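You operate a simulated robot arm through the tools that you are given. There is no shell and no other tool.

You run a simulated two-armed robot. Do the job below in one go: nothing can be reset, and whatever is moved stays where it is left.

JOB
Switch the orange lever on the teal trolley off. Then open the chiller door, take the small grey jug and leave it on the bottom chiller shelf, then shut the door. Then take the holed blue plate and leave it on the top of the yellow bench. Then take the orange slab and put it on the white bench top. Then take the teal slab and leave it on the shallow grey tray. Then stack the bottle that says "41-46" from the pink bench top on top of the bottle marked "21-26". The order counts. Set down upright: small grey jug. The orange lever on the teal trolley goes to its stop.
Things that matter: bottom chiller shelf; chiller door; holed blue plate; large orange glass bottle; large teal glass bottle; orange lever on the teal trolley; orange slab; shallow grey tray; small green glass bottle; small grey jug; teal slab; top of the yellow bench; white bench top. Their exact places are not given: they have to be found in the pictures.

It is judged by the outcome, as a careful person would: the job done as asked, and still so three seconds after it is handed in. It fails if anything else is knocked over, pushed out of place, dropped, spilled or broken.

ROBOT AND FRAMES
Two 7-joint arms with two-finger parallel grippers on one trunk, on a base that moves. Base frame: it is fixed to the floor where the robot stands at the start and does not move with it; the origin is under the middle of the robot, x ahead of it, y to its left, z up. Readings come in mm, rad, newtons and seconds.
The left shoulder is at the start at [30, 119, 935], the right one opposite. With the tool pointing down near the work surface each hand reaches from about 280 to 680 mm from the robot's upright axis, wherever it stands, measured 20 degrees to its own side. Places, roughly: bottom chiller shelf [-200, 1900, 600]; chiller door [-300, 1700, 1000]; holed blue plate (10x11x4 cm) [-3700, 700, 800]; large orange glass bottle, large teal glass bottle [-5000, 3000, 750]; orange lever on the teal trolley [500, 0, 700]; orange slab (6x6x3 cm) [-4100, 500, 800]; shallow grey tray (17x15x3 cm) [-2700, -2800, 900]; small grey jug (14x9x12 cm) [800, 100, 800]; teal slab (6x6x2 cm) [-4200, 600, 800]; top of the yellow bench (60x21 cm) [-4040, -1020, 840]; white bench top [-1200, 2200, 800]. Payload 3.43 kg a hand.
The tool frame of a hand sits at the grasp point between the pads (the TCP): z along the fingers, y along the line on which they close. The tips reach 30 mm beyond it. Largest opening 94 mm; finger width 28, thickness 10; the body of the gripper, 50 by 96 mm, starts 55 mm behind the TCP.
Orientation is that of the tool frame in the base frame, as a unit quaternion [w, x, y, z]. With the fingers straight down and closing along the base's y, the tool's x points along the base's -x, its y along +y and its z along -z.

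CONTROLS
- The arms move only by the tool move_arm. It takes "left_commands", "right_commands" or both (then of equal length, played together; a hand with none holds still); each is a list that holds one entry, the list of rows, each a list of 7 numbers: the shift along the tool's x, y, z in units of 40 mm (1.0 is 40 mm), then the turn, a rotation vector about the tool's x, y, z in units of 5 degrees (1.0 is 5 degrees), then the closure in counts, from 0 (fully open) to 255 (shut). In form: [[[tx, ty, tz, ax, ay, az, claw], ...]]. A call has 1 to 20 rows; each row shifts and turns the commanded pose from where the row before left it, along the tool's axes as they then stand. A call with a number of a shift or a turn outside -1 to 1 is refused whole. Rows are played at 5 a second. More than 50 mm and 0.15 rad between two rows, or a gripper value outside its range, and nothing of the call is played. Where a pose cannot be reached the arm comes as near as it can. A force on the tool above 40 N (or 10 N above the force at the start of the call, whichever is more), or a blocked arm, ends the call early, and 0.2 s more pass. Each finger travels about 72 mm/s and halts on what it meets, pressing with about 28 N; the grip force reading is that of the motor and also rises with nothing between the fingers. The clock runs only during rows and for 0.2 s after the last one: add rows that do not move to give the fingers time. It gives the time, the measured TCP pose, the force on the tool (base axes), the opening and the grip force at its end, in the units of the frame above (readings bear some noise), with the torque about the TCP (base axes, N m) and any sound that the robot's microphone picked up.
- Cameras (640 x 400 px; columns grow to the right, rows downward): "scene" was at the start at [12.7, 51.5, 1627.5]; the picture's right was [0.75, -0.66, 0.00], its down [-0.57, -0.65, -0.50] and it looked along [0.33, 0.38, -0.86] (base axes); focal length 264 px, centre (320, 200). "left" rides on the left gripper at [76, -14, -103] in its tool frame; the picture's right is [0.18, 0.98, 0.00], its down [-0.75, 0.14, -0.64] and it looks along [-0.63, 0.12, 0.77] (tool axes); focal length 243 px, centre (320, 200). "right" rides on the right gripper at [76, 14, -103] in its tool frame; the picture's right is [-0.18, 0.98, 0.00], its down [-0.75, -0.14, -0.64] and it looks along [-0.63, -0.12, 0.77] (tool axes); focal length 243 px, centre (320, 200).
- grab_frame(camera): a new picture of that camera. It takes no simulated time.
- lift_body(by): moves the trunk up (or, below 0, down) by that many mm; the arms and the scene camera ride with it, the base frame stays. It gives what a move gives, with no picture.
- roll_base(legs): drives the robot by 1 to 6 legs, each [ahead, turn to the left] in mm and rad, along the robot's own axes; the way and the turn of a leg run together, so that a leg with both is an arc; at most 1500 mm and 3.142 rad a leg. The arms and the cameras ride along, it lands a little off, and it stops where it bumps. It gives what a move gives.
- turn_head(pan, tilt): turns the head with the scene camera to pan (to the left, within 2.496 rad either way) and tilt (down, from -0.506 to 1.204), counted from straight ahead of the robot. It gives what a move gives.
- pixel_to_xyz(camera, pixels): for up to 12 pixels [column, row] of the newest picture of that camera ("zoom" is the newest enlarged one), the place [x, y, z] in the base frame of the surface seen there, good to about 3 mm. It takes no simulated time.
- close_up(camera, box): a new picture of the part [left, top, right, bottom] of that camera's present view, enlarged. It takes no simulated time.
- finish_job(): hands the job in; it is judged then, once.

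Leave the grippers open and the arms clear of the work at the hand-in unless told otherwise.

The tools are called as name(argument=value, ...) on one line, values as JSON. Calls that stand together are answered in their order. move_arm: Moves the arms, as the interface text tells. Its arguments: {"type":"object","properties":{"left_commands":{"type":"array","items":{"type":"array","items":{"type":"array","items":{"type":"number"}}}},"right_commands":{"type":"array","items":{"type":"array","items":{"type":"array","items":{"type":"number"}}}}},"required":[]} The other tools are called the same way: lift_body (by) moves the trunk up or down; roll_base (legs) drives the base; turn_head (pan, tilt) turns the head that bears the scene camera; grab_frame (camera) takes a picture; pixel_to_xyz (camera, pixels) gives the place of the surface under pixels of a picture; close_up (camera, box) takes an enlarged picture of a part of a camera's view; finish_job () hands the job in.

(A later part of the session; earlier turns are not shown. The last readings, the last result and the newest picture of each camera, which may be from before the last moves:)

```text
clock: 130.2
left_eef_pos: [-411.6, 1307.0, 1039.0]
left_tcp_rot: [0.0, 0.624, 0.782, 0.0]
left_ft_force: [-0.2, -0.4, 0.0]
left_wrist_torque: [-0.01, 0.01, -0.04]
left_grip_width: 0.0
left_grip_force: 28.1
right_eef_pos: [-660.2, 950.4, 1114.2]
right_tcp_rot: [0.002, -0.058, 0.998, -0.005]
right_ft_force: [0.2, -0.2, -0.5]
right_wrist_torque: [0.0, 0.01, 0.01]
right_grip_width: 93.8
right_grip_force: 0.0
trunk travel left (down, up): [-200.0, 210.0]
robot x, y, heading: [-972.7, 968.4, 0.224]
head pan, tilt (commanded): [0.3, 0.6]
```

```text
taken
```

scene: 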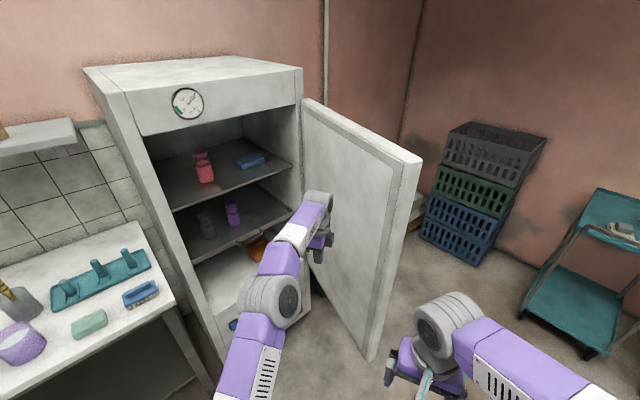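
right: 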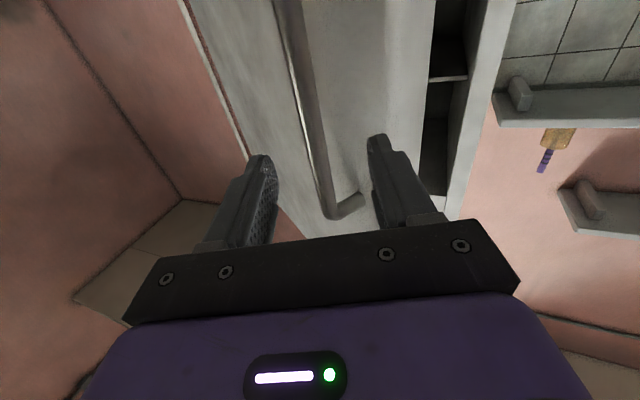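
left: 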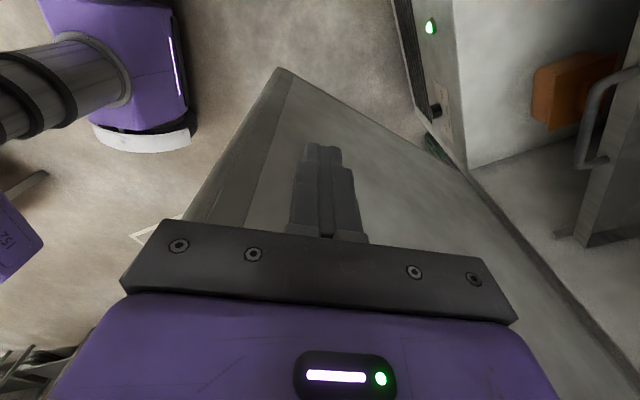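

Door is about 90° open. I measure its free edge and what stands on the bottom shelf.

pixel_to_xyz(camera="scene", pixels=[[400, 175], [415, 170], [385, 300], [310, 115], [258, 248], [235, 323], [215, 280], [225, 255], [240, 240], [340, 200], [250, 280], [200, 290]])

close_up(camera="scene", box=[150, 130, 350, 350])

```text
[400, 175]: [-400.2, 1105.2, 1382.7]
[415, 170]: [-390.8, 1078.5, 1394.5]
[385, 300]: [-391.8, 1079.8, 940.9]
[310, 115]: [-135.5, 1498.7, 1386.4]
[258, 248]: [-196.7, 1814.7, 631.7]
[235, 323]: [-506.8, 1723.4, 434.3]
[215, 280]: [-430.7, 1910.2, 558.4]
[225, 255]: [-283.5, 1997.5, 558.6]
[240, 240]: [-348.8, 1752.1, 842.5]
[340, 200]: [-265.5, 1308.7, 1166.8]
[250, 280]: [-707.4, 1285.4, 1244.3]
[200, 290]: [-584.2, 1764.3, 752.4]
```

```text
1.82 times, centred on (250, 240) of scene
```

zoom: 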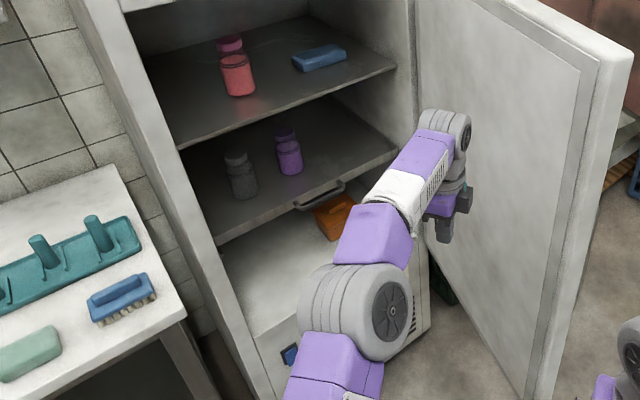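

Door is at ~75°. Turn 0.2 rad more, then drive forward 200 mm to push it past 100°.

roll_base(legs=[[0, -0.2]])

roll_base(legs=[[150, 0]])

grab_frame(camera="scene")

```text
clock: 131.3
left_eef_pos: [-354.9, 1189.6, 1037.9]
left_tcp_rot: [0.0, 0.699, 0.715, 0.0]
left_ft_force: [0.4, 0.0, -0.9]
left_wrist_torque: [0.0, -0.06, 0.0]
left_grip_width: 0.0
left_grip_force: 28.1
right_eef_pos: [-669.4, 888.4, 1114.6]
right_tcp_rot: [0.002, 0.041, 0.999, -0.006]
right_ft_force: [0.1, -0.1, 0.5]
right_wrist_torque: [0.01, 0.0, -0.01]
right_grip_width: 94.2
right_grip_force: 0.2
trunk travel left (down, up): [-200.0, 210.0]
robot x, y, heading: [-974.3, 969.1, 0.022]
head pan, tilt (commanded): [0.3, 0.6]
```

```text
clock: 132.7
left_eef_pos: [-202.6, 1192.1, 1038.6]
left_tcp_rot: [0.001, 0.7, 0.714, 0.0]
left_ft_force: [-0.1, 0.8, -0.4]
left_wrist_torque: [-0.01, 0.04, -0.01]
left_grip_width: 0.0
left_grip_force: 27.9
right_eef_pos: [-518.0, 892.6, 1113.8]
right_tcp_rot: [0.002, 0.043, 0.999, -0.005]
right_ft_force: [0.1, -0.9, -0.7]
right_wrist_torque: [0.01, 0.05, -0.03]
right_grip_width: 93.9
right_grip_force: 0.1
trunk travel left (down, up): [-200.0, 210.0]
robot x, y, heading: [-820.6, 970.1, 0.023]
head pan, tilt (commanded): [0.3, 0.6]
```

```text
taken
```

scene: 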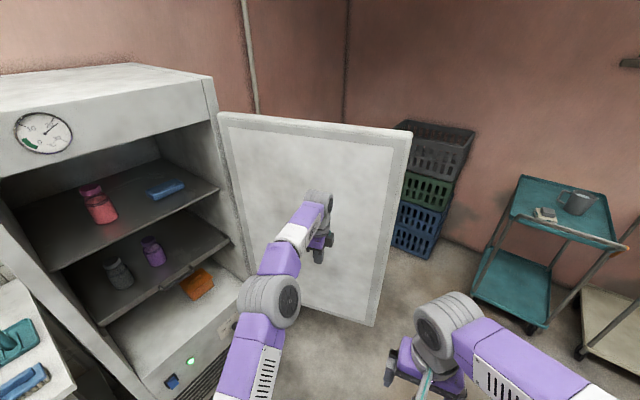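

Measuring the door's angle again, and the objects on the bottom shelf.

pixel_to_xyz(camera="scene", pixels=[[405, 150], [398, 150], [370, 320], [228, 130], [300, 300], [197, 283], [200, 294], [185, 275], [150, 320], [170, 300], [215, 275], [130, 330]])

close_up(camera="scene", box=[60, 160, 260, 400])

```text
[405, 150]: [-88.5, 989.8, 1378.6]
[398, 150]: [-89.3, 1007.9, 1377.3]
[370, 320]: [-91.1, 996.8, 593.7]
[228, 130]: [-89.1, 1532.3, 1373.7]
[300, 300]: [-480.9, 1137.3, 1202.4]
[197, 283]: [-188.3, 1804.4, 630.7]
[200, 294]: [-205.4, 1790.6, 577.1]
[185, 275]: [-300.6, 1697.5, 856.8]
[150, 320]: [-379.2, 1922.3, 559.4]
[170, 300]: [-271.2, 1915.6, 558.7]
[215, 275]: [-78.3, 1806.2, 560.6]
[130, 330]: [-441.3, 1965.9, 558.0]
```

```text
1.67 times, centred on (160, 280) of scene
```

zoom: 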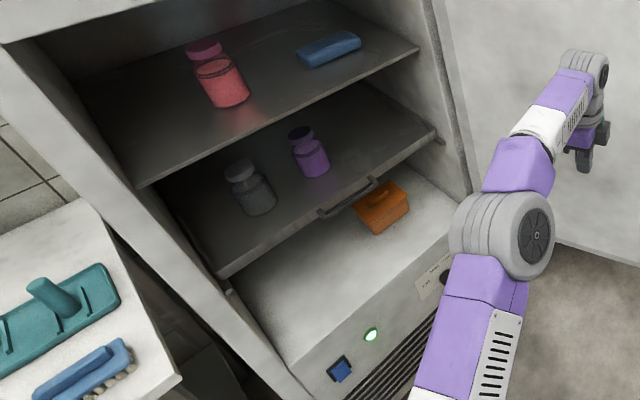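

The door is now ~109° open and stays. Next, the jug on the teal trolley. I look at the area to plan the approach and enlarge the jug.

close_up(camera="scene", box=[480, 150, 640, 300])

pixel_to_xyz(camera="scene", pixels=[[575, 193], [575, 205], [563, 192], [590, 200], [545, 212], [512, 210], [625, 250], [470, 145], [410, 250], [440, 200], [530, 330], [402, 215]])

```text
2.67 times, centred on (560, 225) of scene
```

zoom: 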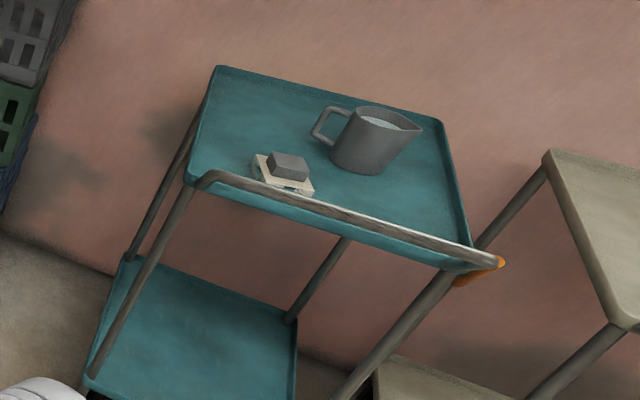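

```text
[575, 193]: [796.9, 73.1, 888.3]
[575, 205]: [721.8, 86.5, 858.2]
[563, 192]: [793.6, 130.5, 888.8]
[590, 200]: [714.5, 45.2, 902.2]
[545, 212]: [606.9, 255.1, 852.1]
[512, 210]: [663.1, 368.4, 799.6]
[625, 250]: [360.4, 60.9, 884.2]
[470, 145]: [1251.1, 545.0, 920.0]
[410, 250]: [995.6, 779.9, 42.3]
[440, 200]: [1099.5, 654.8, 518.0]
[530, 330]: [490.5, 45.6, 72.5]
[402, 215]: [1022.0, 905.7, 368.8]
```

Jug centre is near (760,68), handle pointing roughly to +x/+y (62°). I'll use the right hand, pitched, pointing forward-left. First retract the left hand and turn it back.

move_arm(left_commands=[[[0, -0.94, -0.22, 0, 0, 0, 255], [0, -0.94, -0.22, 0, 0, 0, 255], [0, -0.94, -0.22, 0, 0, 0, 255], [0, -0.94, -0.22, 0, 0, 0, 255], [0, -0.94, -0.22, 0, 0, 0, 255], [0, -0.94, -0.22, 0, 0, 0, 255], [0, -0.94, -0.22, 0, 0, 0, 255], [0, -0.94, -0.22, 0, 0, 0, 255], [0, 0, 0, 0, 0, -1, 100], [0, 0, 0, 0, 0, -1, 0], [0, 0, 0, 0, 0, -1, 0], [0, 0, 0, 0, 0, -1, 0], [0, 0, 0, 0, 0, -1, 0], [0, 0, 0, 0, 0, -1, 0], [0, 0, 0, 0, 0, -1, 0], [0, 0, 0, 0, 0, -1, 0], [0, 0, 0, 0, 0, -1, 0], [0, 0, 0, 0, 0, -1, 0], [0, 0, 0, 0, 0, -1, 0], [0, 0, 0, 0, 0, -1, 0]]])

move_arm(left_commands=[[[0, 0, 0, 0, 0, -1, 0], [0, 0, 0, 0, 0, -1, 0], [0, 0, 0, 0, 0, -1, 0], [0, 0, 0, 0, 0, -1, 0], [0, 0, 0, 0, 0, -1, 0], [0, 0, 0, 0, 0, -1, 0]]])

grab_frame(camera="scene")

```text
clock: 136.9
left_eef_pos: [-504.4, 1184.4, 1107.8]
left_tcp_rot: [0.0, 0.248, 0.969, 0.0]
left_ft_force: [-0.6, -0.1, 0.1]
left_wrist_torque: [0.04, 0.0, -0.01]
left_grip_width: 94.2
left_grip_force: 0.0
right_eef_pos: [-518.8, 892.3, 1113.7]
right_tcp_rot: [0.002, 0.042, 0.999, -0.005]
right_ft_force: [0.6, -0.2, -1.2]
right_wrist_torque: [0.03, 0.01, 0.0]
right_grip_width: 94.0
right_grip_force: 0.1
trunk travel left (down, up): [-200.0, 210.0]
robot x, y, heading: [-820.3, 971.5, 0.025]
head pan, tilt (commanded): [0.3, 0.6]
```

```text
clock: 138.3
left_eef_pos: [-503.6, 1184.7, 1108.2]
left_tcp_rot: [0.0, -0.013, 1.0, 0.0]
left_ft_force: [0.2, 0.0, 0.1]
left_wrist_torque: [0.0, 0.03, -0.02]
left_grip_width: 94.2
left_grip_force: 0.1
right_eef_pos: [-519.0, 891.4, 1114.3]
right_tcp_rot: [0.002, 0.042, 0.999, -0.006]
right_ft_force: [-0.5, -0.6, 0.8]
right_wrist_torque: [0.0, -0.01, 0.0]
right_grip_width: 94.2
right_grip_force: 0.0
trunk travel left (down, up): [-200.0, 210.0]
robot x, y, heading: [-823.4, 969.0, 0.024]
head pan, tilt (commanded): [0.3, 0.6]
```

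```text
taken
```

scene: 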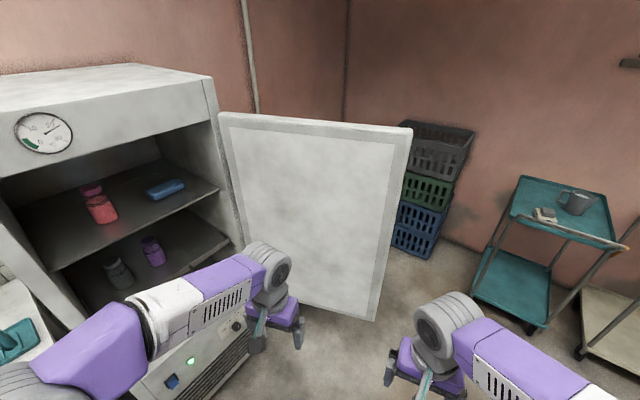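

Door is clear. Drive back toward the trolley: turn right, 1.1 m, and face +x at about (−150, 90).

roll_base(legs=[[0, -0.942], [1107, 0], [0, 0.918]])

turn_head(pan=0.0, tilt=0.7)

grab_frame(camera="scene")

```text
clock: 148.7
left_eef_pos: [169.7, 292.1, 1109.3]
left_tcp_rot: [0.001, 0.005, 1.0, 0.0]
left_ft_force: [0.1, -0.2, -0.1]
left_wrist_torque: [-0.01, -0.01, 0.02]
left_grip_width: 93.9
left_grip_force: 0.1
right_eef_pos: [145.0, -0.0, 1114.5]
right_tcp_rot: [0.003, 0.058, 0.998, -0.005]
right_ft_force: [-1.0, 0.3, 0.0]
right_wrist_torque: [0.02, -0.03, 0.01]
right_grip_width: 94.0
right_grip_force: 0.1
trunk travel left (down, up): [-200.0, 210.0]
robot x, y, heading: [-156.0, 83.9, -0.01]
head pan, tilt (commanded): [0.3, 0.6]
```

```text
clock: 149.5
left_eef_pos: [169.3, 291.0, 1108.0]
left_tcp_rot: [0.001, 0.006, 1.0, -0.001]
left_ft_force: [0.8, 0.9, 0.2]
left_wrist_torque: [0.01, 0.03, 0.0]
left_grip_width: 94.0
left_grip_force: 0.0
right_eef_pos: [145.4, -0.7, 1114.1]
right_tcp_rot: [0.003, 0.059, 0.998, -0.005]
right_ft_force: [0.6, 0.2, 0.1]
right_wrist_torque: [0.01, -0.03, -0.01]
right_grip_width: 94.0
right_grip_force: 0.1
trunk travel left (down, up): [-200.0, 210.0]
robot x, y, heading: [-153.0, 88.7, -0.009]
head pan, tilt (commanded): [0.0, 0.7]
```

```text
taken
```

scene: 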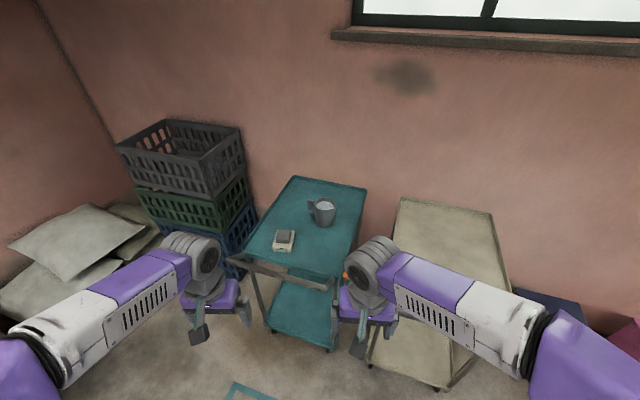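

The jug is at (321,210). Enlarging it and measuring rim, handle and base, plus the lever's tip.

close_up(camera="scene", box=[280, 170, 370, 240])

pixel_to_xyz(camera="scene", pixels=[[313, 205], [315, 222], [322, 226], [330, 222], [335, 203], [324, 200], [324, 212], [312, 200], [309, 205], [322, 218], [283, 234], [346, 275]])

```text
5.71 times, centred on (325, 205) of scene
```

zoom: 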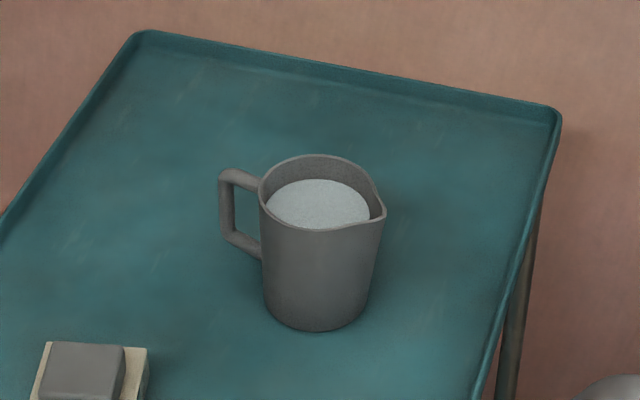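

```text
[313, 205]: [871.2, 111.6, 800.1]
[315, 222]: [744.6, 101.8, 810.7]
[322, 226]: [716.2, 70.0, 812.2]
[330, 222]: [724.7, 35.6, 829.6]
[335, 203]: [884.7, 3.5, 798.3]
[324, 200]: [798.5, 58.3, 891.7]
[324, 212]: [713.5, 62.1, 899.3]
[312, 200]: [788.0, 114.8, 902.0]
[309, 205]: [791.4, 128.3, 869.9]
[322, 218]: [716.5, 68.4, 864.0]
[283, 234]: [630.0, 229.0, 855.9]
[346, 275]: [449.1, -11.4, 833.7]
```

Measuring on the enlarged picture for precision.

pixel_to_xyz(camera="zoom", pixels=[[268, 270], [290, 280], [318, 285], [350, 280], [372, 262], [315, 325], [330, 226], [315, 158], [226, 205], [250, 178], [250, 248], [383, 213]])

```text
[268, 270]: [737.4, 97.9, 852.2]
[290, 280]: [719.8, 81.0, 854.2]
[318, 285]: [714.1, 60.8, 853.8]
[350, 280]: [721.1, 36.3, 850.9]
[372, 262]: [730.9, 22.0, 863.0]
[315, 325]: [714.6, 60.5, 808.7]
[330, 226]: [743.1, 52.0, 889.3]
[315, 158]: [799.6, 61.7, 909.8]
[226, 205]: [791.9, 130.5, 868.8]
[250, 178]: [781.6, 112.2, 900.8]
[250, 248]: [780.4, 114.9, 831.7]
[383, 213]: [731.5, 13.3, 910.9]
```

Jug body: centre ≈(757,60), diameter ≈86 mm, handle at 63°, spout at 241°. I turn the right hand to heading ~33° and pitch it 45°, then roll forward 280 mm.

move_arm(right_commands=[[[0, 0, 0, 0, 0, -1, 0], [0, 0, 0, 0, 0, -1, 0], [0, 0, 0, 0, 0, -1, 0], [0, 0, 0, 0, 0, -1, 0], [0, 0, 0, 0, 0, -1, 0], [0, 0, 0, 0, 0, -1, 0], [0, 0, 0, 0, 0, -1, 0], [0, 0, 0, 0, 0, -1, 0], [0, 0, 0, 0, -1, 0, 0], [0, 0, 0, 0, -1, 0, 0], [0, 0, 0, 0, -1, 0, 0], [0, 0, 0, 0, -1, 0, 0], [0, 0, 0, 0, -1, 0, 0], [0, 0, 0, 0, -1, 0, 0], [0, 0, 0, 0, -1, 0, 0], [0, 0, 0, 0, -1, 0, 0], [0, 0, 0, 0, -1, 0, 0]]])

roll_base(legs=[[270, 0]])

grab_frame(camera="scene")

grab_frame(camera="right")

```text
clock: 153.1
left_eef_pos: [169.0, 292.0, 1109.1]
left_tcp_rot: [0.0, 0.006, 1.0, 0.0]
left_ft_force: [0.7, 0.1, -1.0]
left_wrist_torque: [0.02, -0.01, 0.0]
left_grip_width: 94.1
left_grip_force: 0.0
right_eef_pos: [155.1, 0.9, 1127.0]
right_tcp_rot: [0.367, -0.267, 0.885, 0.104]
right_ft_force: [0.1, 0.4, 0.6]
right_wrist_torque: [-0.02, 0.0, 0.04]
right_grip_width: 94.0
right_grip_force: 0.0
right hand out of reach, approached as far as the arm can: row 17
trunk travel left (down, up): [-200.0, 210.0]
robot x, y, heading: [-154.8, 87.0, -0.009]
head pan, tilt (commanded): [0.0, 0.7]
```

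```text
clock: 155.0
left_eef_pos: [433.9, 291.5, 1108.7]
left_tcp_rot: [0.0, 0.004, 1.0, 0.001]
left_ft_force: [-0.5, 0.6, -0.4]
left_wrist_torque: [-0.02, 0.01, 0.03]
left_grip_width: 94.1
left_grip_force: 0.0
right_eef_pos: [421.6, -0.3, 1125.0]
right_tcp_rot: [0.365, -0.269, 0.885, 0.106]
right_ft_force: [1.1, 0.2, 0.6]
right_wrist_torque: [0.02, 0.0, -0.01]
right_grip_width: 94.1
right_grip_force: 0.1
trunk travel left (down, up): [-200.0, 210.0]
robot x, y, heading: [113.6, 85.0, -0.001]
head pan, tilt (commanded): [0.0, 0.7]
```

```text
taken
```

scene: 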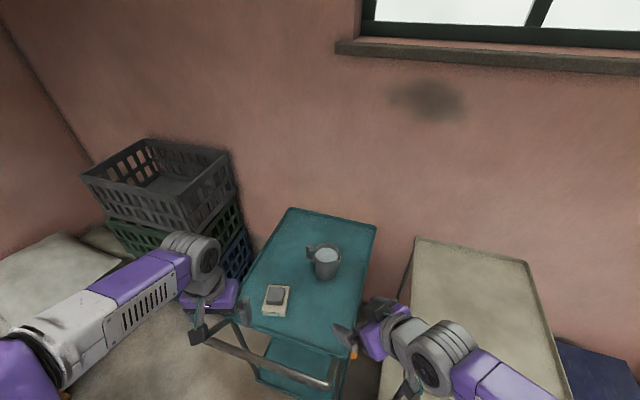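

```text
taken
```

right: 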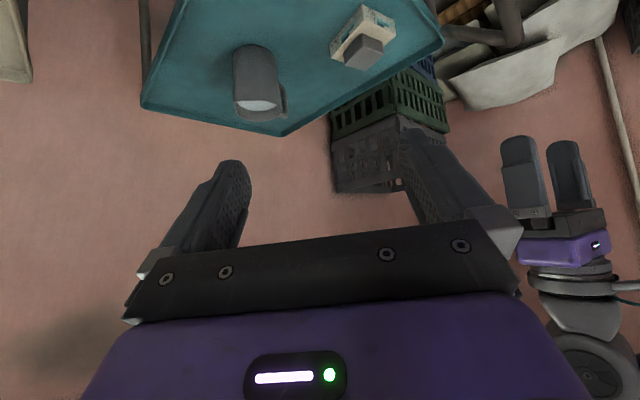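

Orientation is right (heading 33°, 45° down). Now move to above-behind the jug: (665,0,960).

move_arm(right_commands=[[[-0.085, -0.416, 0.8125, 0, 0, 0, 0], [-0.085, -0.416, 0.8125, 0, 0, 0, 0], [-0.085, -0.416, 0.8125, 0, 0, 0, 0], [-0.085, -0.416, 0.8125, 0, 0, 0, 0], [-0.085, -0.416, 0.8125, 0, 0, 0, 0], [-0.085, -0.416, 0.8125, 0, 0, 0, 0], [-0.085, -0.416, 0.8125, 0, 0, 0, 0], [-0.085, -0.416, 0.8125, 0, 0, 0, 0]]])

grab_frame(camera="right")

grab_frame(camera="scene")

```text
clock: 156.8
left_eef_pos: [433.1, 291.9, 1107.5]
left_tcp_rot: [0.0, 0.003, 1.0, 0.0]
left_ft_force: [0.0, 0.1, 0.3]
left_wrist_torque: [-0.01, 0.02, -0.01]
left_grip_width: 93.9
left_grip_force: 0.0
right_eef_pos: [661.2, -2.0, 961.1]
right_tcp_rot: [0.366, -0.269, 0.885, 0.106]
right_ft_force: [-0.3, -0.6, 0.1]
right_wrist_torque: [0.01, 0.02, 0.01]
right_grip_width: 94.1
right_grip_force: 0.0
trunk travel left (down, up): [-200.0, 210.0]
robot x, y, heading: [112.9, 88.7, -0.002]
head pan, tilt (commanded): [0.0, 0.7]
```

```text
taken
```

right: 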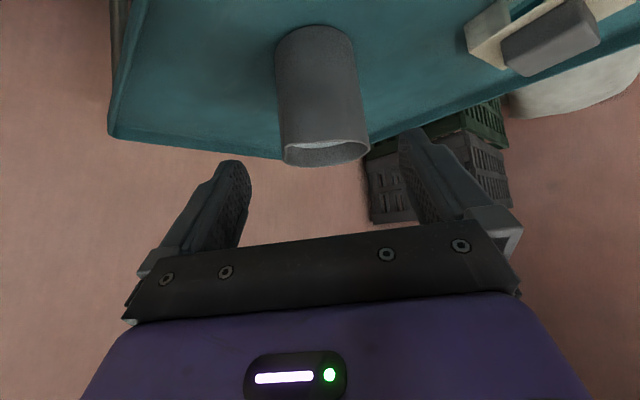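

```text
taken
```

scene: 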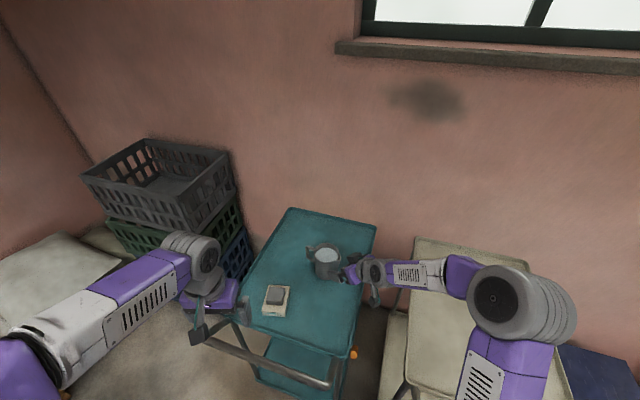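

The jug stands ahead between the fingers. I re-measure its outline from this close view.

pixel_to_xyz(camera="right", pixels=[[282, 90], [290, 95], [300, 92], [315, 88], [330, 85], [345, 84], [353, 82], [300, 45], [330, 40], [290, 145], [325, 140], [360, 135]])

close_up(camera="right", box=[220, 10, 420, 190])

```text
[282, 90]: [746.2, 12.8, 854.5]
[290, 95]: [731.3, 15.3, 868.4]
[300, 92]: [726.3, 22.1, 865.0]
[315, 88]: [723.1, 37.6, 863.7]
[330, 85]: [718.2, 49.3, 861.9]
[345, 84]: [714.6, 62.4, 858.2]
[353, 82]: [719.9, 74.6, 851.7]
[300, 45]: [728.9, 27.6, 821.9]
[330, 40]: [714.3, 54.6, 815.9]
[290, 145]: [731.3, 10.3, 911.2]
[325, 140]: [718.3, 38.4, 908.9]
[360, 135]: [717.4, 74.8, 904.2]
```

```text
2.22 times, centred on (320, 100) of right
```

zoom: 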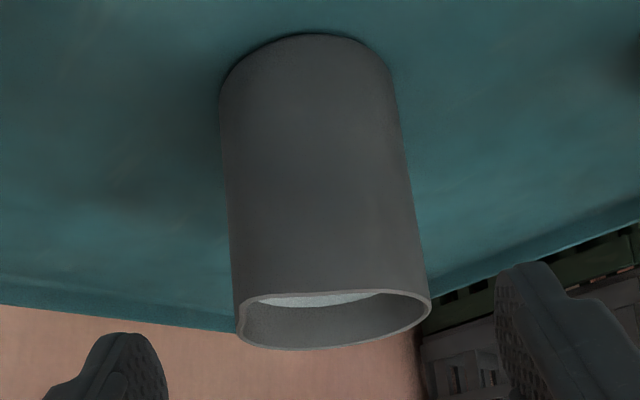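

Jug axis is ~117 mm ahead and ~3.5 mm to the right of the hand's mid-plane. I lower to z≈845 with that correction, then check again.

move_arm(right_commands=[[[0.51, -0.016, 0.515, 0, 0, 0, 0], [0.51, -0.016, 0.515, 0, 0, 0, 0], [0.51, -0.016, 0.515, 0, 0, 0, 0], [0.51, -0.016, 0.515, 0, 0, 0, 0]]])

grab_frame(camera="right")

close_up(camera="right", box=[220, 50, 420, 240])

```text
clock: 157.8
left_eef_pos: [433.4, 291.4, 1108.6]
left_tcp_rot: [0.0, 0.002, 1.0, 0.0]
left_ft_force: [-0.2, 0.3, 0.2]
left_wrist_torque: [-0.03, -0.02, 0.01]
left_grip_width: 93.9
left_grip_force: 0.0
right_eef_pos: [664.6, -3.9, 843.7]
right_tcp_rot: [0.367, -0.269, 0.885, 0.105]
right_ft_force: [0.2, 0.0, 0.5]
right_wrist_torque: [0.0, -0.01, 0.01]
right_grip_width: 94.1
right_grip_force: 0.0
trunk travel left (down, up): [-200.0, 210.0]
robot x, y, heading: [109.3, 84.4, -0.004]
head pan, tilt (commanded): [0.0, 0.7]
```

```text
taken
```

right: 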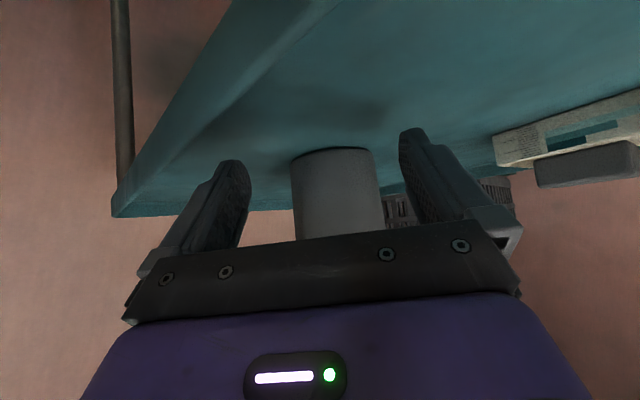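

```text
2.11 times, centred on (320, 145) of right
```

zoom: 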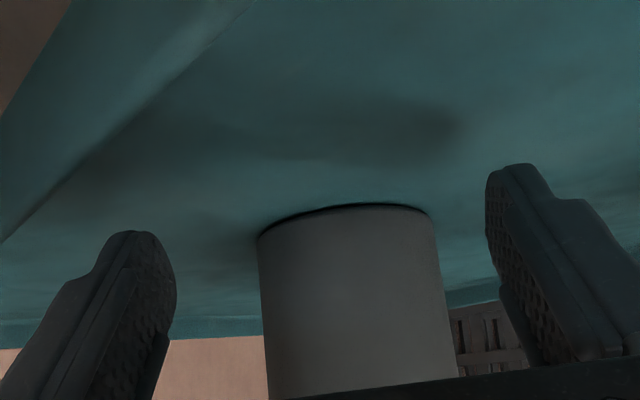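

Well centred (within ~1.5 mm). Advance horizontally 56 mm so the fingertips just start straddling the jug, then look.

move_arm(right_commands=[[[-0.4975, -0.005, 0.492, 0, 0, 0, 0], [-0.4975, -0.005, 0.492, 0, 0, 0, 0], [0, 0, 0, 0, 0, 0, 0]]])

grab_frame(camera="right")

close_up(camera="right", box=[220, 50, 420, 240])

```text
clock: 158.6
left_eef_pos: [434.4, 291.5, 1108.6]
left_tcp_rot: [0.0, 0.003, 1.0, -0.001]
left_ft_force: [-0.3, -0.7, -0.4]
left_wrist_torque: [0.01, -0.01, 0.0]
left_grip_width: 94.1
left_grip_force: 0.0
right_eef_pos: [711.4, 26.3, 844.7]
right_tcp_rot: [0.365, -0.27, 0.885, 0.106]
right_ft_force: [0.5, 0.8, 0.2]
right_wrist_torque: [-0.04, -0.02, -0.02]
right_grip_width: 93.9
right_grip_force: 0.0
trunk travel left (down, up): [-200.0, 210.0]
robot x, y, heading: [110.4, 86.3, -0.002]
head pan, tilt (commanded): [0.0, 0.7]
```

```text
taken
```

right: 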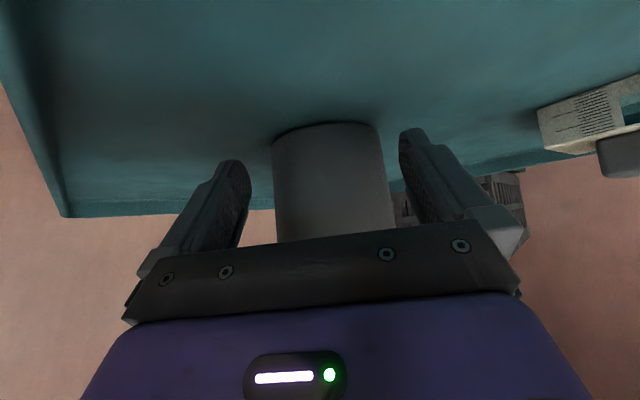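

```text
2.11 times, centred on (320, 145) of right
```

zoom: 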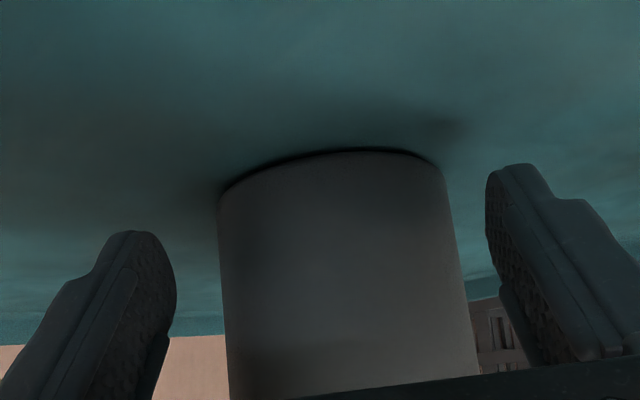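

Still centred (≈−0.7 mm), axis ~58 mm ahead. Advance the remaining 56 mm.

move_arm(right_commands=[[[-0.33, -0.002, 0.328, 0, 0, 0, 0], [-0.33, -0.002, 0.328, 0, 0, 0, 0], [-0.33, -0.002, 0.328, 0, 0, 0, 0], [-0.33, -0.002, 0.328, 0, 0, 0, 0], [0, 0, 0, 0, 0, 0, 0]]])

grab_frame(camera="right")

grab_frame(camera="scene")

```text
clock: 159.8
left_eef_pos: [432.8, 291.5, 1109.0]
left_tcp_rot: [0.001, 0.003, 1.0, -0.001]
left_ft_force: [-0.1, -0.3, -0.2]
left_wrist_torque: [-0.03, 0.04, 0.0]
left_grip_width: 94.1
left_grip_force: 0.0
right_eef_pos: [772.8, 67.4, 844.6]
right_tcp_rot: [0.366, -0.269, 0.885, 0.105]
right_ft_force: [-0.8, 0.8, 0.6]
right_wrist_torque: [0.02, -0.02, 0.04]
right_grip_width: 93.7
right_grip_force: 0.0
trunk travel left (down, up): [-200.0, 210.0]
robot x, y, heading: [113.8, 82.2, -0.011]
head pan, tilt (commanded): [0.0, 0.7]
```

```text
taken
```

right: 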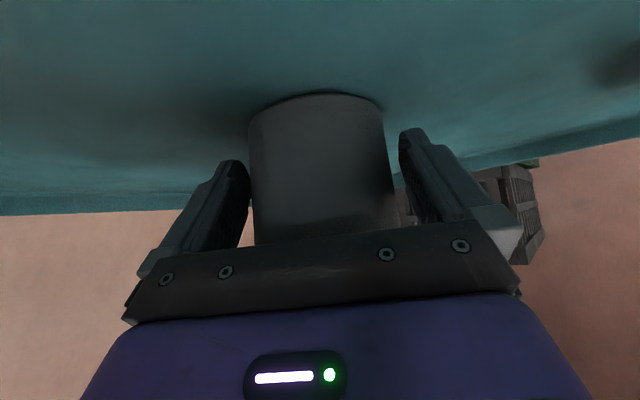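

```text
taken
```

scene: 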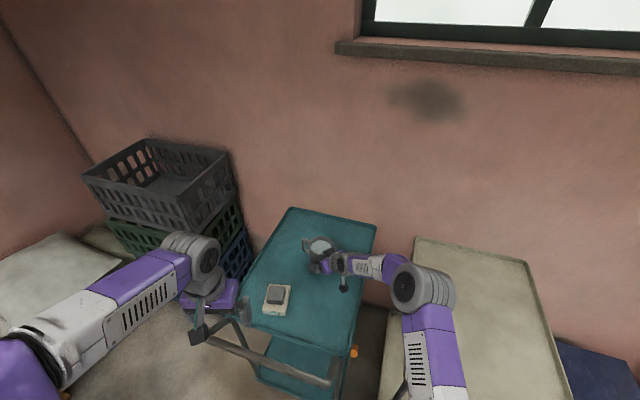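

I overshot: my step sizes were 33% too large, and the sloping palm touched the rim and slid the jug ~37 mm forward (still upright). I back straight out and look at it.

move_arm(right_commands=[[[0.25, 0, -0.247, 0, 0, 0, 0], [0.5, 0, -0.494, 0, 0, 0, 0], [0.5, 0, -0.494, 0, 0, 0, 0], [0.5, 0, -0.494, 0, 0, 0, 0], [0.5, 0, -0.494, 0, 0, 0, 0]]])

grab_frame(camera="scene")

close_up(camera="scene", box=[270, 200, 390, 300])

```text
clock: 161.0
left_eef_pos: [433.7, 292.7, 1109.2]
left_tcp_rot: [0.0, 0.004, 1.0, 0.0]
left_ft_force: [0.3, -0.1, 0.7]
left_wrist_torque: [0.0, 0.0, 0.0]
left_grip_width: 94.1
left_grip_force: 0.1
right_eef_pos: [668.1, -3.5, 843.7]
right_tcp_rot: [0.367, -0.269, 0.884, 0.105]
right_ft_force: [0.0, 0.3, -0.4]
right_wrist_torque: [-0.01, 0.0, -0.03]
right_grip_width: 93.9
right_grip_force: 0.0
trunk travel left (down, up): [-200.0, 210.0]
robot x, y, heading: [109.5, 87.4, -0.006]
head pan, tilt (commanded): [0.0, 0.7]
```

```text
taken
```

scene: 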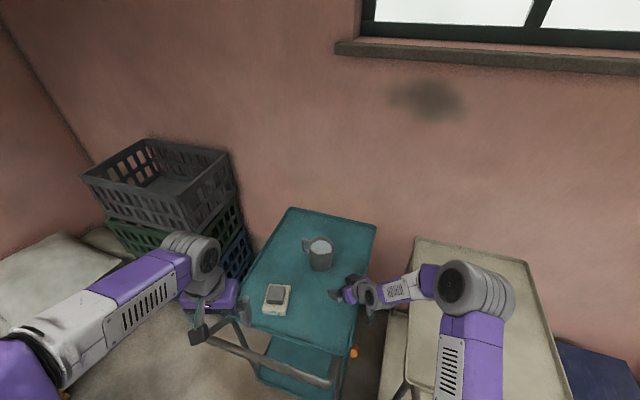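

```text
4.00 times, centred on (330, 250) of scene
```

zoom: 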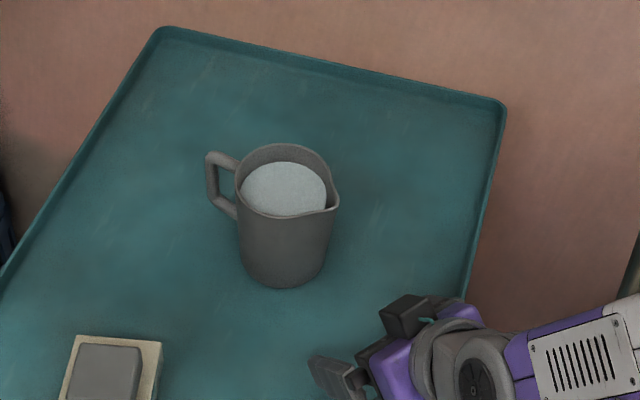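

The jug is upright and its contents intact. Measuring its new place.

pixel_to_xyz(camera="zoom", pixels=[[243, 230], [255, 240], [270, 245], [285, 246], [300, 244], [315, 238], [327, 225], [282, 285], [210, 180], [225, 158], [228, 208], [336, 200]])

```text
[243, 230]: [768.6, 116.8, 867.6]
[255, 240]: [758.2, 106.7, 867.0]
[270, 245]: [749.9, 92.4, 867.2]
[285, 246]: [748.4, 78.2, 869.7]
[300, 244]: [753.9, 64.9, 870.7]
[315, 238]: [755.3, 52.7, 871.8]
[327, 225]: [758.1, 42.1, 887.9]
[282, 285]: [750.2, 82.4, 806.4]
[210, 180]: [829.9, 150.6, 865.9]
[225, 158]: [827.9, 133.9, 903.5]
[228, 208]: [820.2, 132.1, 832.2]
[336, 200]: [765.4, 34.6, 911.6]
```

New jug centre ≈(791,78), same orientation. A flatter hand (25° below horizontal) will let the palm clear the rim, so I raise to z≈872, re-pitch by 20°, and roll forward 40 mm.

move_arm(right_commands=[[[-0.49, 0, -0.498, 0, 0, 0, 0], [0, 0, 0, 0, -1, 0, 0], [0, 0, 0, 0, -1, 0, 0], [0, 0, 0, 0, -1, 0, 0], [0, 0, 0, 0, -1, 0, 0], [0, 0, 0, 0, 0, 0, 0]]])

roll_base(legs=[[40, 0]])

grab_frame(camera="right")

```text
clock: 162.4
left_eef_pos: [434.2, 292.4, 1109.9]
left_tcp_rot: [0.0, 0.003, 1.0, 0.001]
left_ft_force: [-0.1, 0.2, -0.3]
left_wrist_torque: [-0.01, 0.04, -0.01]
left_grip_width: 93.9
left_grip_force: 0.1
right_eef_pos: [667.5, -2.6, 874.2]
right_tcp_rot: [0.514, -0.248, 0.807, 0.151]
right_ft_force: [-0.3, -0.4, -0.1]
right_wrist_torque: [0.02, 0.02, 0.02]
right_grip_width: 94.2
right_grip_force: 0.1
trunk travel left (down, up): [-200.0, 210.0]
robot x, y, heading: [111.4, 85.9, -0.005]
head pan, tilt (commanded): [0.0, 0.7]
```

```text
clock: 163.3
left_eef_pos: [474.9, 292.7, 1108.9]
left_tcp_rot: [-0.001, 0.004, 1.0, 0.0]
left_ft_force: [0.7, 0.5, 0.7]
left_wrist_torque: [0.0, 0.03, -0.01]
left_grip_width: 94.2
left_grip_force: 0.0
right_eef_pos: [709.8, -1.1, 872.9]
right_tcp_rot: [0.513, -0.247, 0.808, 0.151]
right_ft_force: [1.7, 0.5, 1.1]
right_wrist_torque: [0.03, 0.01, 0.02]
right_grip_width: 94.1
right_grip_force: 0.0
trunk travel left (down, up): [-200.0, 210.0]
robot x, y, heading: [150.9, 86.3, -0.005]
head pan, tilt (commanded): [0.0, 0.7]
```

```text
taken
```

right: 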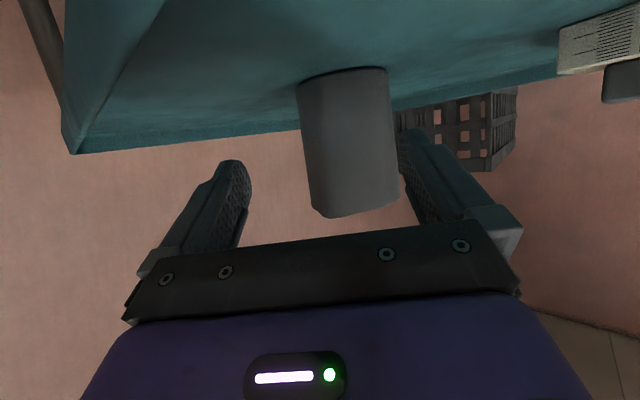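

Enlarging to get the jug's silhouette relative to the hand.

close_up(camera="right", box=[270, 60, 430, 220])

```text
2.50 times, centred on (350, 140) of right
```

zoom: 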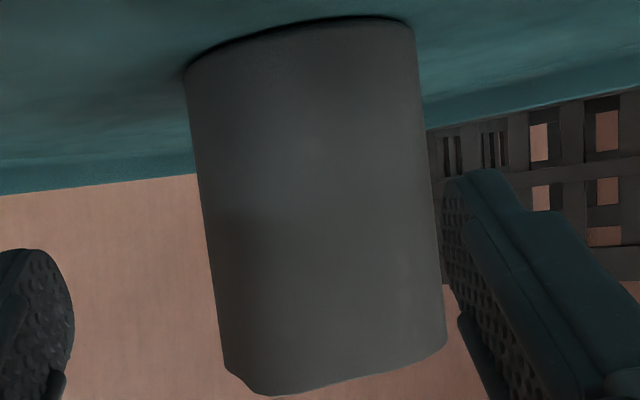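

Jug axis: ~114 mm ahead and 21 mm to the left of the hand's mid-plane. Shift left 21 mm, then advance 50 mm.

move_arm(right_commands=[[[0, 0.525, 0, 0, 0, 0, 0], [-0.2675, 0, 0.565, 0, 0, 0, 0], [-0.2675, 0, 0.565, 0, 0, 0, 0], [0, 0, 0, 0, 0, 0, 0]]])

close_up(camera="right", box=[240, 50, 400, 210])

```text
clock: 164.3
left_eef_pos: [473.4, 292.2, 1109.2]
left_tcp_rot: [0.0, 0.004, 1.0, 0.0]
left_ft_force: [1.4, 0.8, 0.3]
left_wrist_torque: [0.0, 0.01, -0.02]
left_grip_width: 93.9
left_grip_force: 0.1
right_eef_pos: [737.7, 43.5, 874.1]
right_tcp_rot: [0.513, -0.247, 0.808, 0.151]
right_ft_force: [0.6, 0.0, -0.9]
right_wrist_torque: [0.01, -0.01, -0.01]
right_grip_width: 94.0
right_grip_force: 0.1
trunk travel left (down, up): [-200.0, 210.0]
robot x, y, heading: [152.0, 85.6, -0.004]
head pan, tilt (commanded): [0.0, 0.7]
```

```text
2.50 times, centred on (320, 130) of right
```

zoom: 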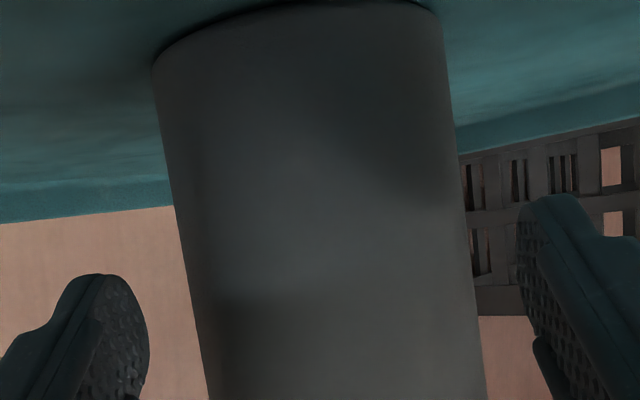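

Centred (≈−1 mm), axis ~65 mm ahead. Advance 60 mm in small, correctly sized steps (12 mm each).

move_arm(right_commands=[[[-0.1284, -0.005, 0.2711, 0, 0, 0, 0], [-0.1284, -0.005, 0.2711, 0, 0, 0, 0], [-0.1284, -0.005, 0.2711, 0, 0, 0, 0], [-0.1284, -0.005, 0.2711, 0, 0, 0, 0], [-0.1284, -0.005, 0.2711, 0, 0, 0, 0], [0, 0, 0, 0, 0, 0, 0]]])

grab_frame(camera="right")

close_up(camera="scene", box=[270, 200, 390, 300])

```text
clock: 165.7
left_eef_pos: [473.5, 290.8, 1108.3]
left_tcp_rot: [0.0, 0.004, 1.0, 0.0]
left_ft_force: [-0.1, 0.3, 1.0]
left_wrist_torque: [0.04, 0.01, 0.02]
left_grip_width: 94.2
left_grip_force: 0.0
right_eef_pos: [788.6, 75.4, 872.1]
right_tcp_rot: [0.513, -0.248, 0.808, 0.151]
right_ft_force: [0.4, -0.7, -0.2]
right_wrist_torque: [0.0, 0.0, 0.0]
right_grip_width: 93.9
right_grip_force: 0.0
trunk travel left (down, up): [-200.0, 210.0]
robot x, y, heading: [151.2, 87.3, -0.005]
head pan, tilt (commanded): [0.0, 0.7]
```

```text
taken
```

right: 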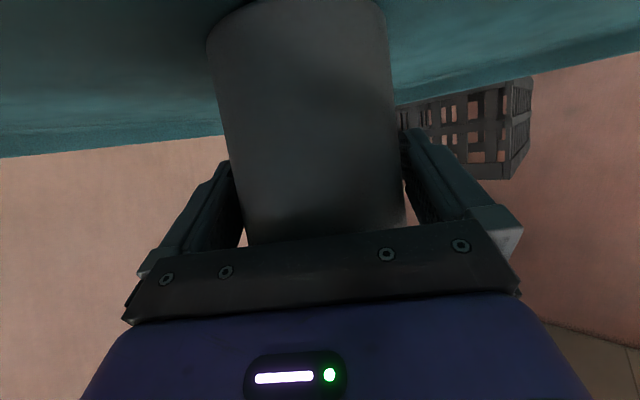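

```text
4.00 times, centred on (330, 250) of scene
```

zoom: 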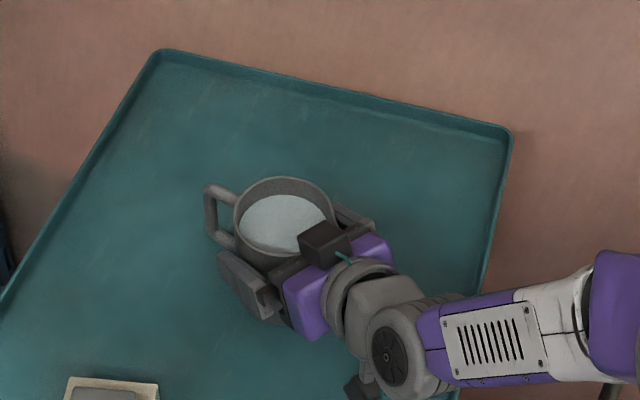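

The jug sits between the fingers, nearly at the TCP. Closing gently.

move_arm(right_commands=[[[0, 0, 0, 0, 0, 0, 60], [0, 0, 0, 0, 0, 0, 255], [0, 0, 0, 0, 0, 0, 255], [0, 0, 0, 0, 0, 0, 255]]])

close_up(camera="scene", box=[270, 200, 390, 300])

```text
clock: 166.7
left_eef_pos: [473.9, 291.4, 1108.4]
left_tcp_rot: [0.0, 0.004, 1.0, 0.0]
left_ft_force: [0.3, 0.1, 0.8]
left_wrist_torque: [-0.04, -0.01, 0.01]
left_grip_width: 94.3
left_grip_force: 0.0
right_eef_pos: [789.4, 75.9, 872.5]
right_tcp_rot: [0.514, -0.247, 0.808, 0.151]
right_ft_force: [1.3, 0.4, 1.2]
right_wrist_torque: [0.11, -0.04, -0.03]
right_grip_width: 85.9
right_grip_force: 28.2
trunk travel left (down, up): [-200.0, 210.0]
robot x, y, heading: [150.1, 87.4, -0.003]
head pan, tilt (commanded): [0.0, 0.7]
```

```text
4.00 times, centred on (330, 250) of scene
```

zoom: 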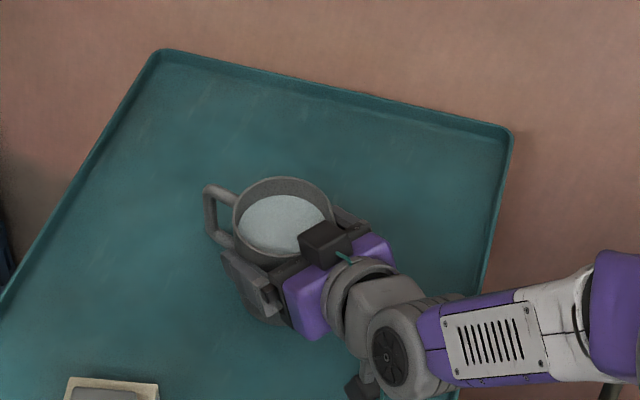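

Gripped at 85.9 mm. Lift 20 mm slowly and check that it stays level.

move_arm(right_commands=[[[-0.113, 0, -0.0535, 0, 0, 0, 255], [-0.113, 0, -0.0535, 0, 0, 0, 255], [-0.226, 0, -0.107, 0, 0, 0, 255], [0, 0, 0, 0, 0, 0, 255], [0, 0, 0, 0, 0, 0, 255]]])

grab_frame(camera="right")

close_up(camera="scene", box=[270, 200, 390, 300])

```text
clock: 167.9
left_eef_pos: [474.7, 292.0, 1109.2]
left_tcp_rot: [0.0, 0.003, 1.0, 0.0]
left_ft_force: [1.0, -0.5, -0.6]
left_wrist_torque: [0.02, -0.01, -0.01]
left_grip_width: 93.8
left_grip_force: 0.0
right_eef_pos: [787.6, 75.7, 892.5]
right_tcp_rot: [0.514, -0.247, 0.808, 0.15]
right_ft_force: [-0.3, 0.3, -5.0]
right_wrist_torque: [-0.08, 0.07, 0.03]
right_grip_width: 85.9
right_grip_force: 28.2
trunk travel left (down, up): [-200.0, 210.0]
robot x, y, heading: [154.3, 82.5, -0.005]
head pan, tilt (commanded): [0.0, 0.7]
```

```text
taken
```

right: 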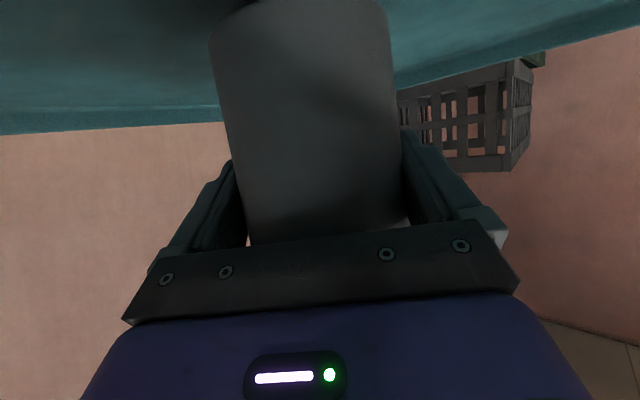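

```text
4.00 times, centred on (330, 250) of scene
```

zoom: 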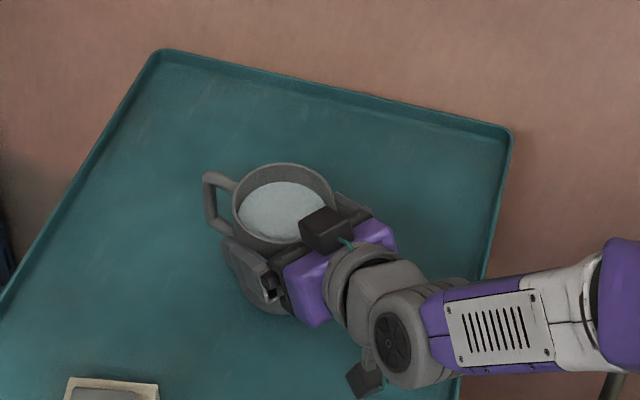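

It holds level (5 N weight). Lift 120 mm more and draw it back 150 mm toward the robot, slowly.

move_arm(right_commands=[[[-0.3, 0, -0.142, 0, 0, 0, 255], [-0.452, 0, -0.214, 0, 0, 0, 255], [-0.452, 0, -0.214, 0, 0, 0, 255], [-0.452, 0, -0.214, 0, 0, 0, 255], [-0.452, 0, -0.214, 0, 0, 0, 255], [-0.452, 0, -0.214, 0, 0, 0, 255], [-0.15, 0, -0.07, 0, 0, 0, 255], [0.1, 0.15, -0.2, 0, 0, 0, 255], [0.1757, 0.277, -0.377, 0, 0, 0, 255], [0.1757, 0.277, -0.377, 0, 0, 0, 255], [0.1757, 0.277, -0.377, 0, 0, 0, 255], [0.1757, 0.277, -0.377, 0, 0, 0, 255], [0.1757, 0.277, -0.377, 0, 0, 0, 255], [0.1757, 0.277, -0.377, 0, 0, 0, 255], [0.1, 0.15, -0.2, 0, 0, 0, 255]]])

grab_frame(camera="scene")

```text
clock: 171.1
left_eef_pos: [473.1, 290.7, 1109.0]
left_tcp_rot: [0.0, 0.003, 1.0, 0.0]
left_ft_force: [0.2, 0.9, -0.2]
left_wrist_torque: [-0.03, -0.02, 0.0]
left_grip_width: 93.9
left_grip_force: 0.1
right_eef_pos: [645.6, 75.5, 1012.7]
right_tcp_rot: [0.513, -0.248, 0.808, 0.151]
right_ft_force: [-1.0, 0.9, -5.9]
right_wrist_torque: [-0.11, 0.09, -0.03]
right_grip_width: 86.2
right_grip_force: 28.1
trunk travel left (down, up): [-200.0, 210.0]
robot x, y, heading: [147.0, 86.1, -0.004]
head pan, tilt (commanded): [0.0, 0.7]
```

```text
taken
```

scene: 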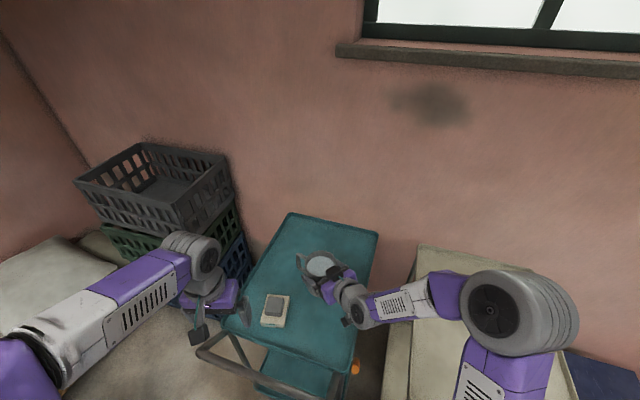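

Jug is up at z≈1013 and level. Roll back 400 mm from the trolley.

roll_base(legs=[[-400, 0]])

grab_frame(camera="scene")

```text
clock: 173.6
left_eef_pos: [74.1, 293.4, 1109.1]
left_tcp_rot: [0.0, 0.004, 1.0, 0.0]
left_ft_force: [-0.7, 0.8, 0.0]
left_wrist_torque: [0.0, 0.01, 0.0]
left_grip_width: 94.0
left_grip_force: 0.1
right_eef_pos: [245.1, 78.1, 1013.2]
right_tcp_rot: [0.514, -0.245, 0.809, 0.149]
right_ft_force: [-0.3, 0.5, -5.0]
right_wrist_torque: [-0.09, 0.05, 0.0]
right_grip_width: 86.1
right_grip_force: 28.4
trunk travel left (down, up): [-200.0, 210.0]
robot x, y, heading: [-248.6, 88.1, -0.011]
head pan, tilt (commanded): [0.0, 0.7]
```

```text
taken
```

scene: 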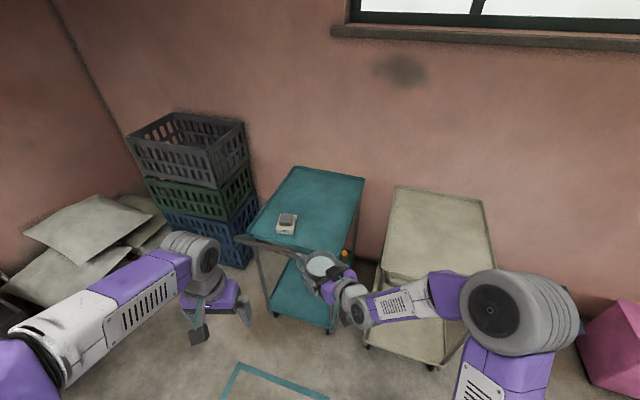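

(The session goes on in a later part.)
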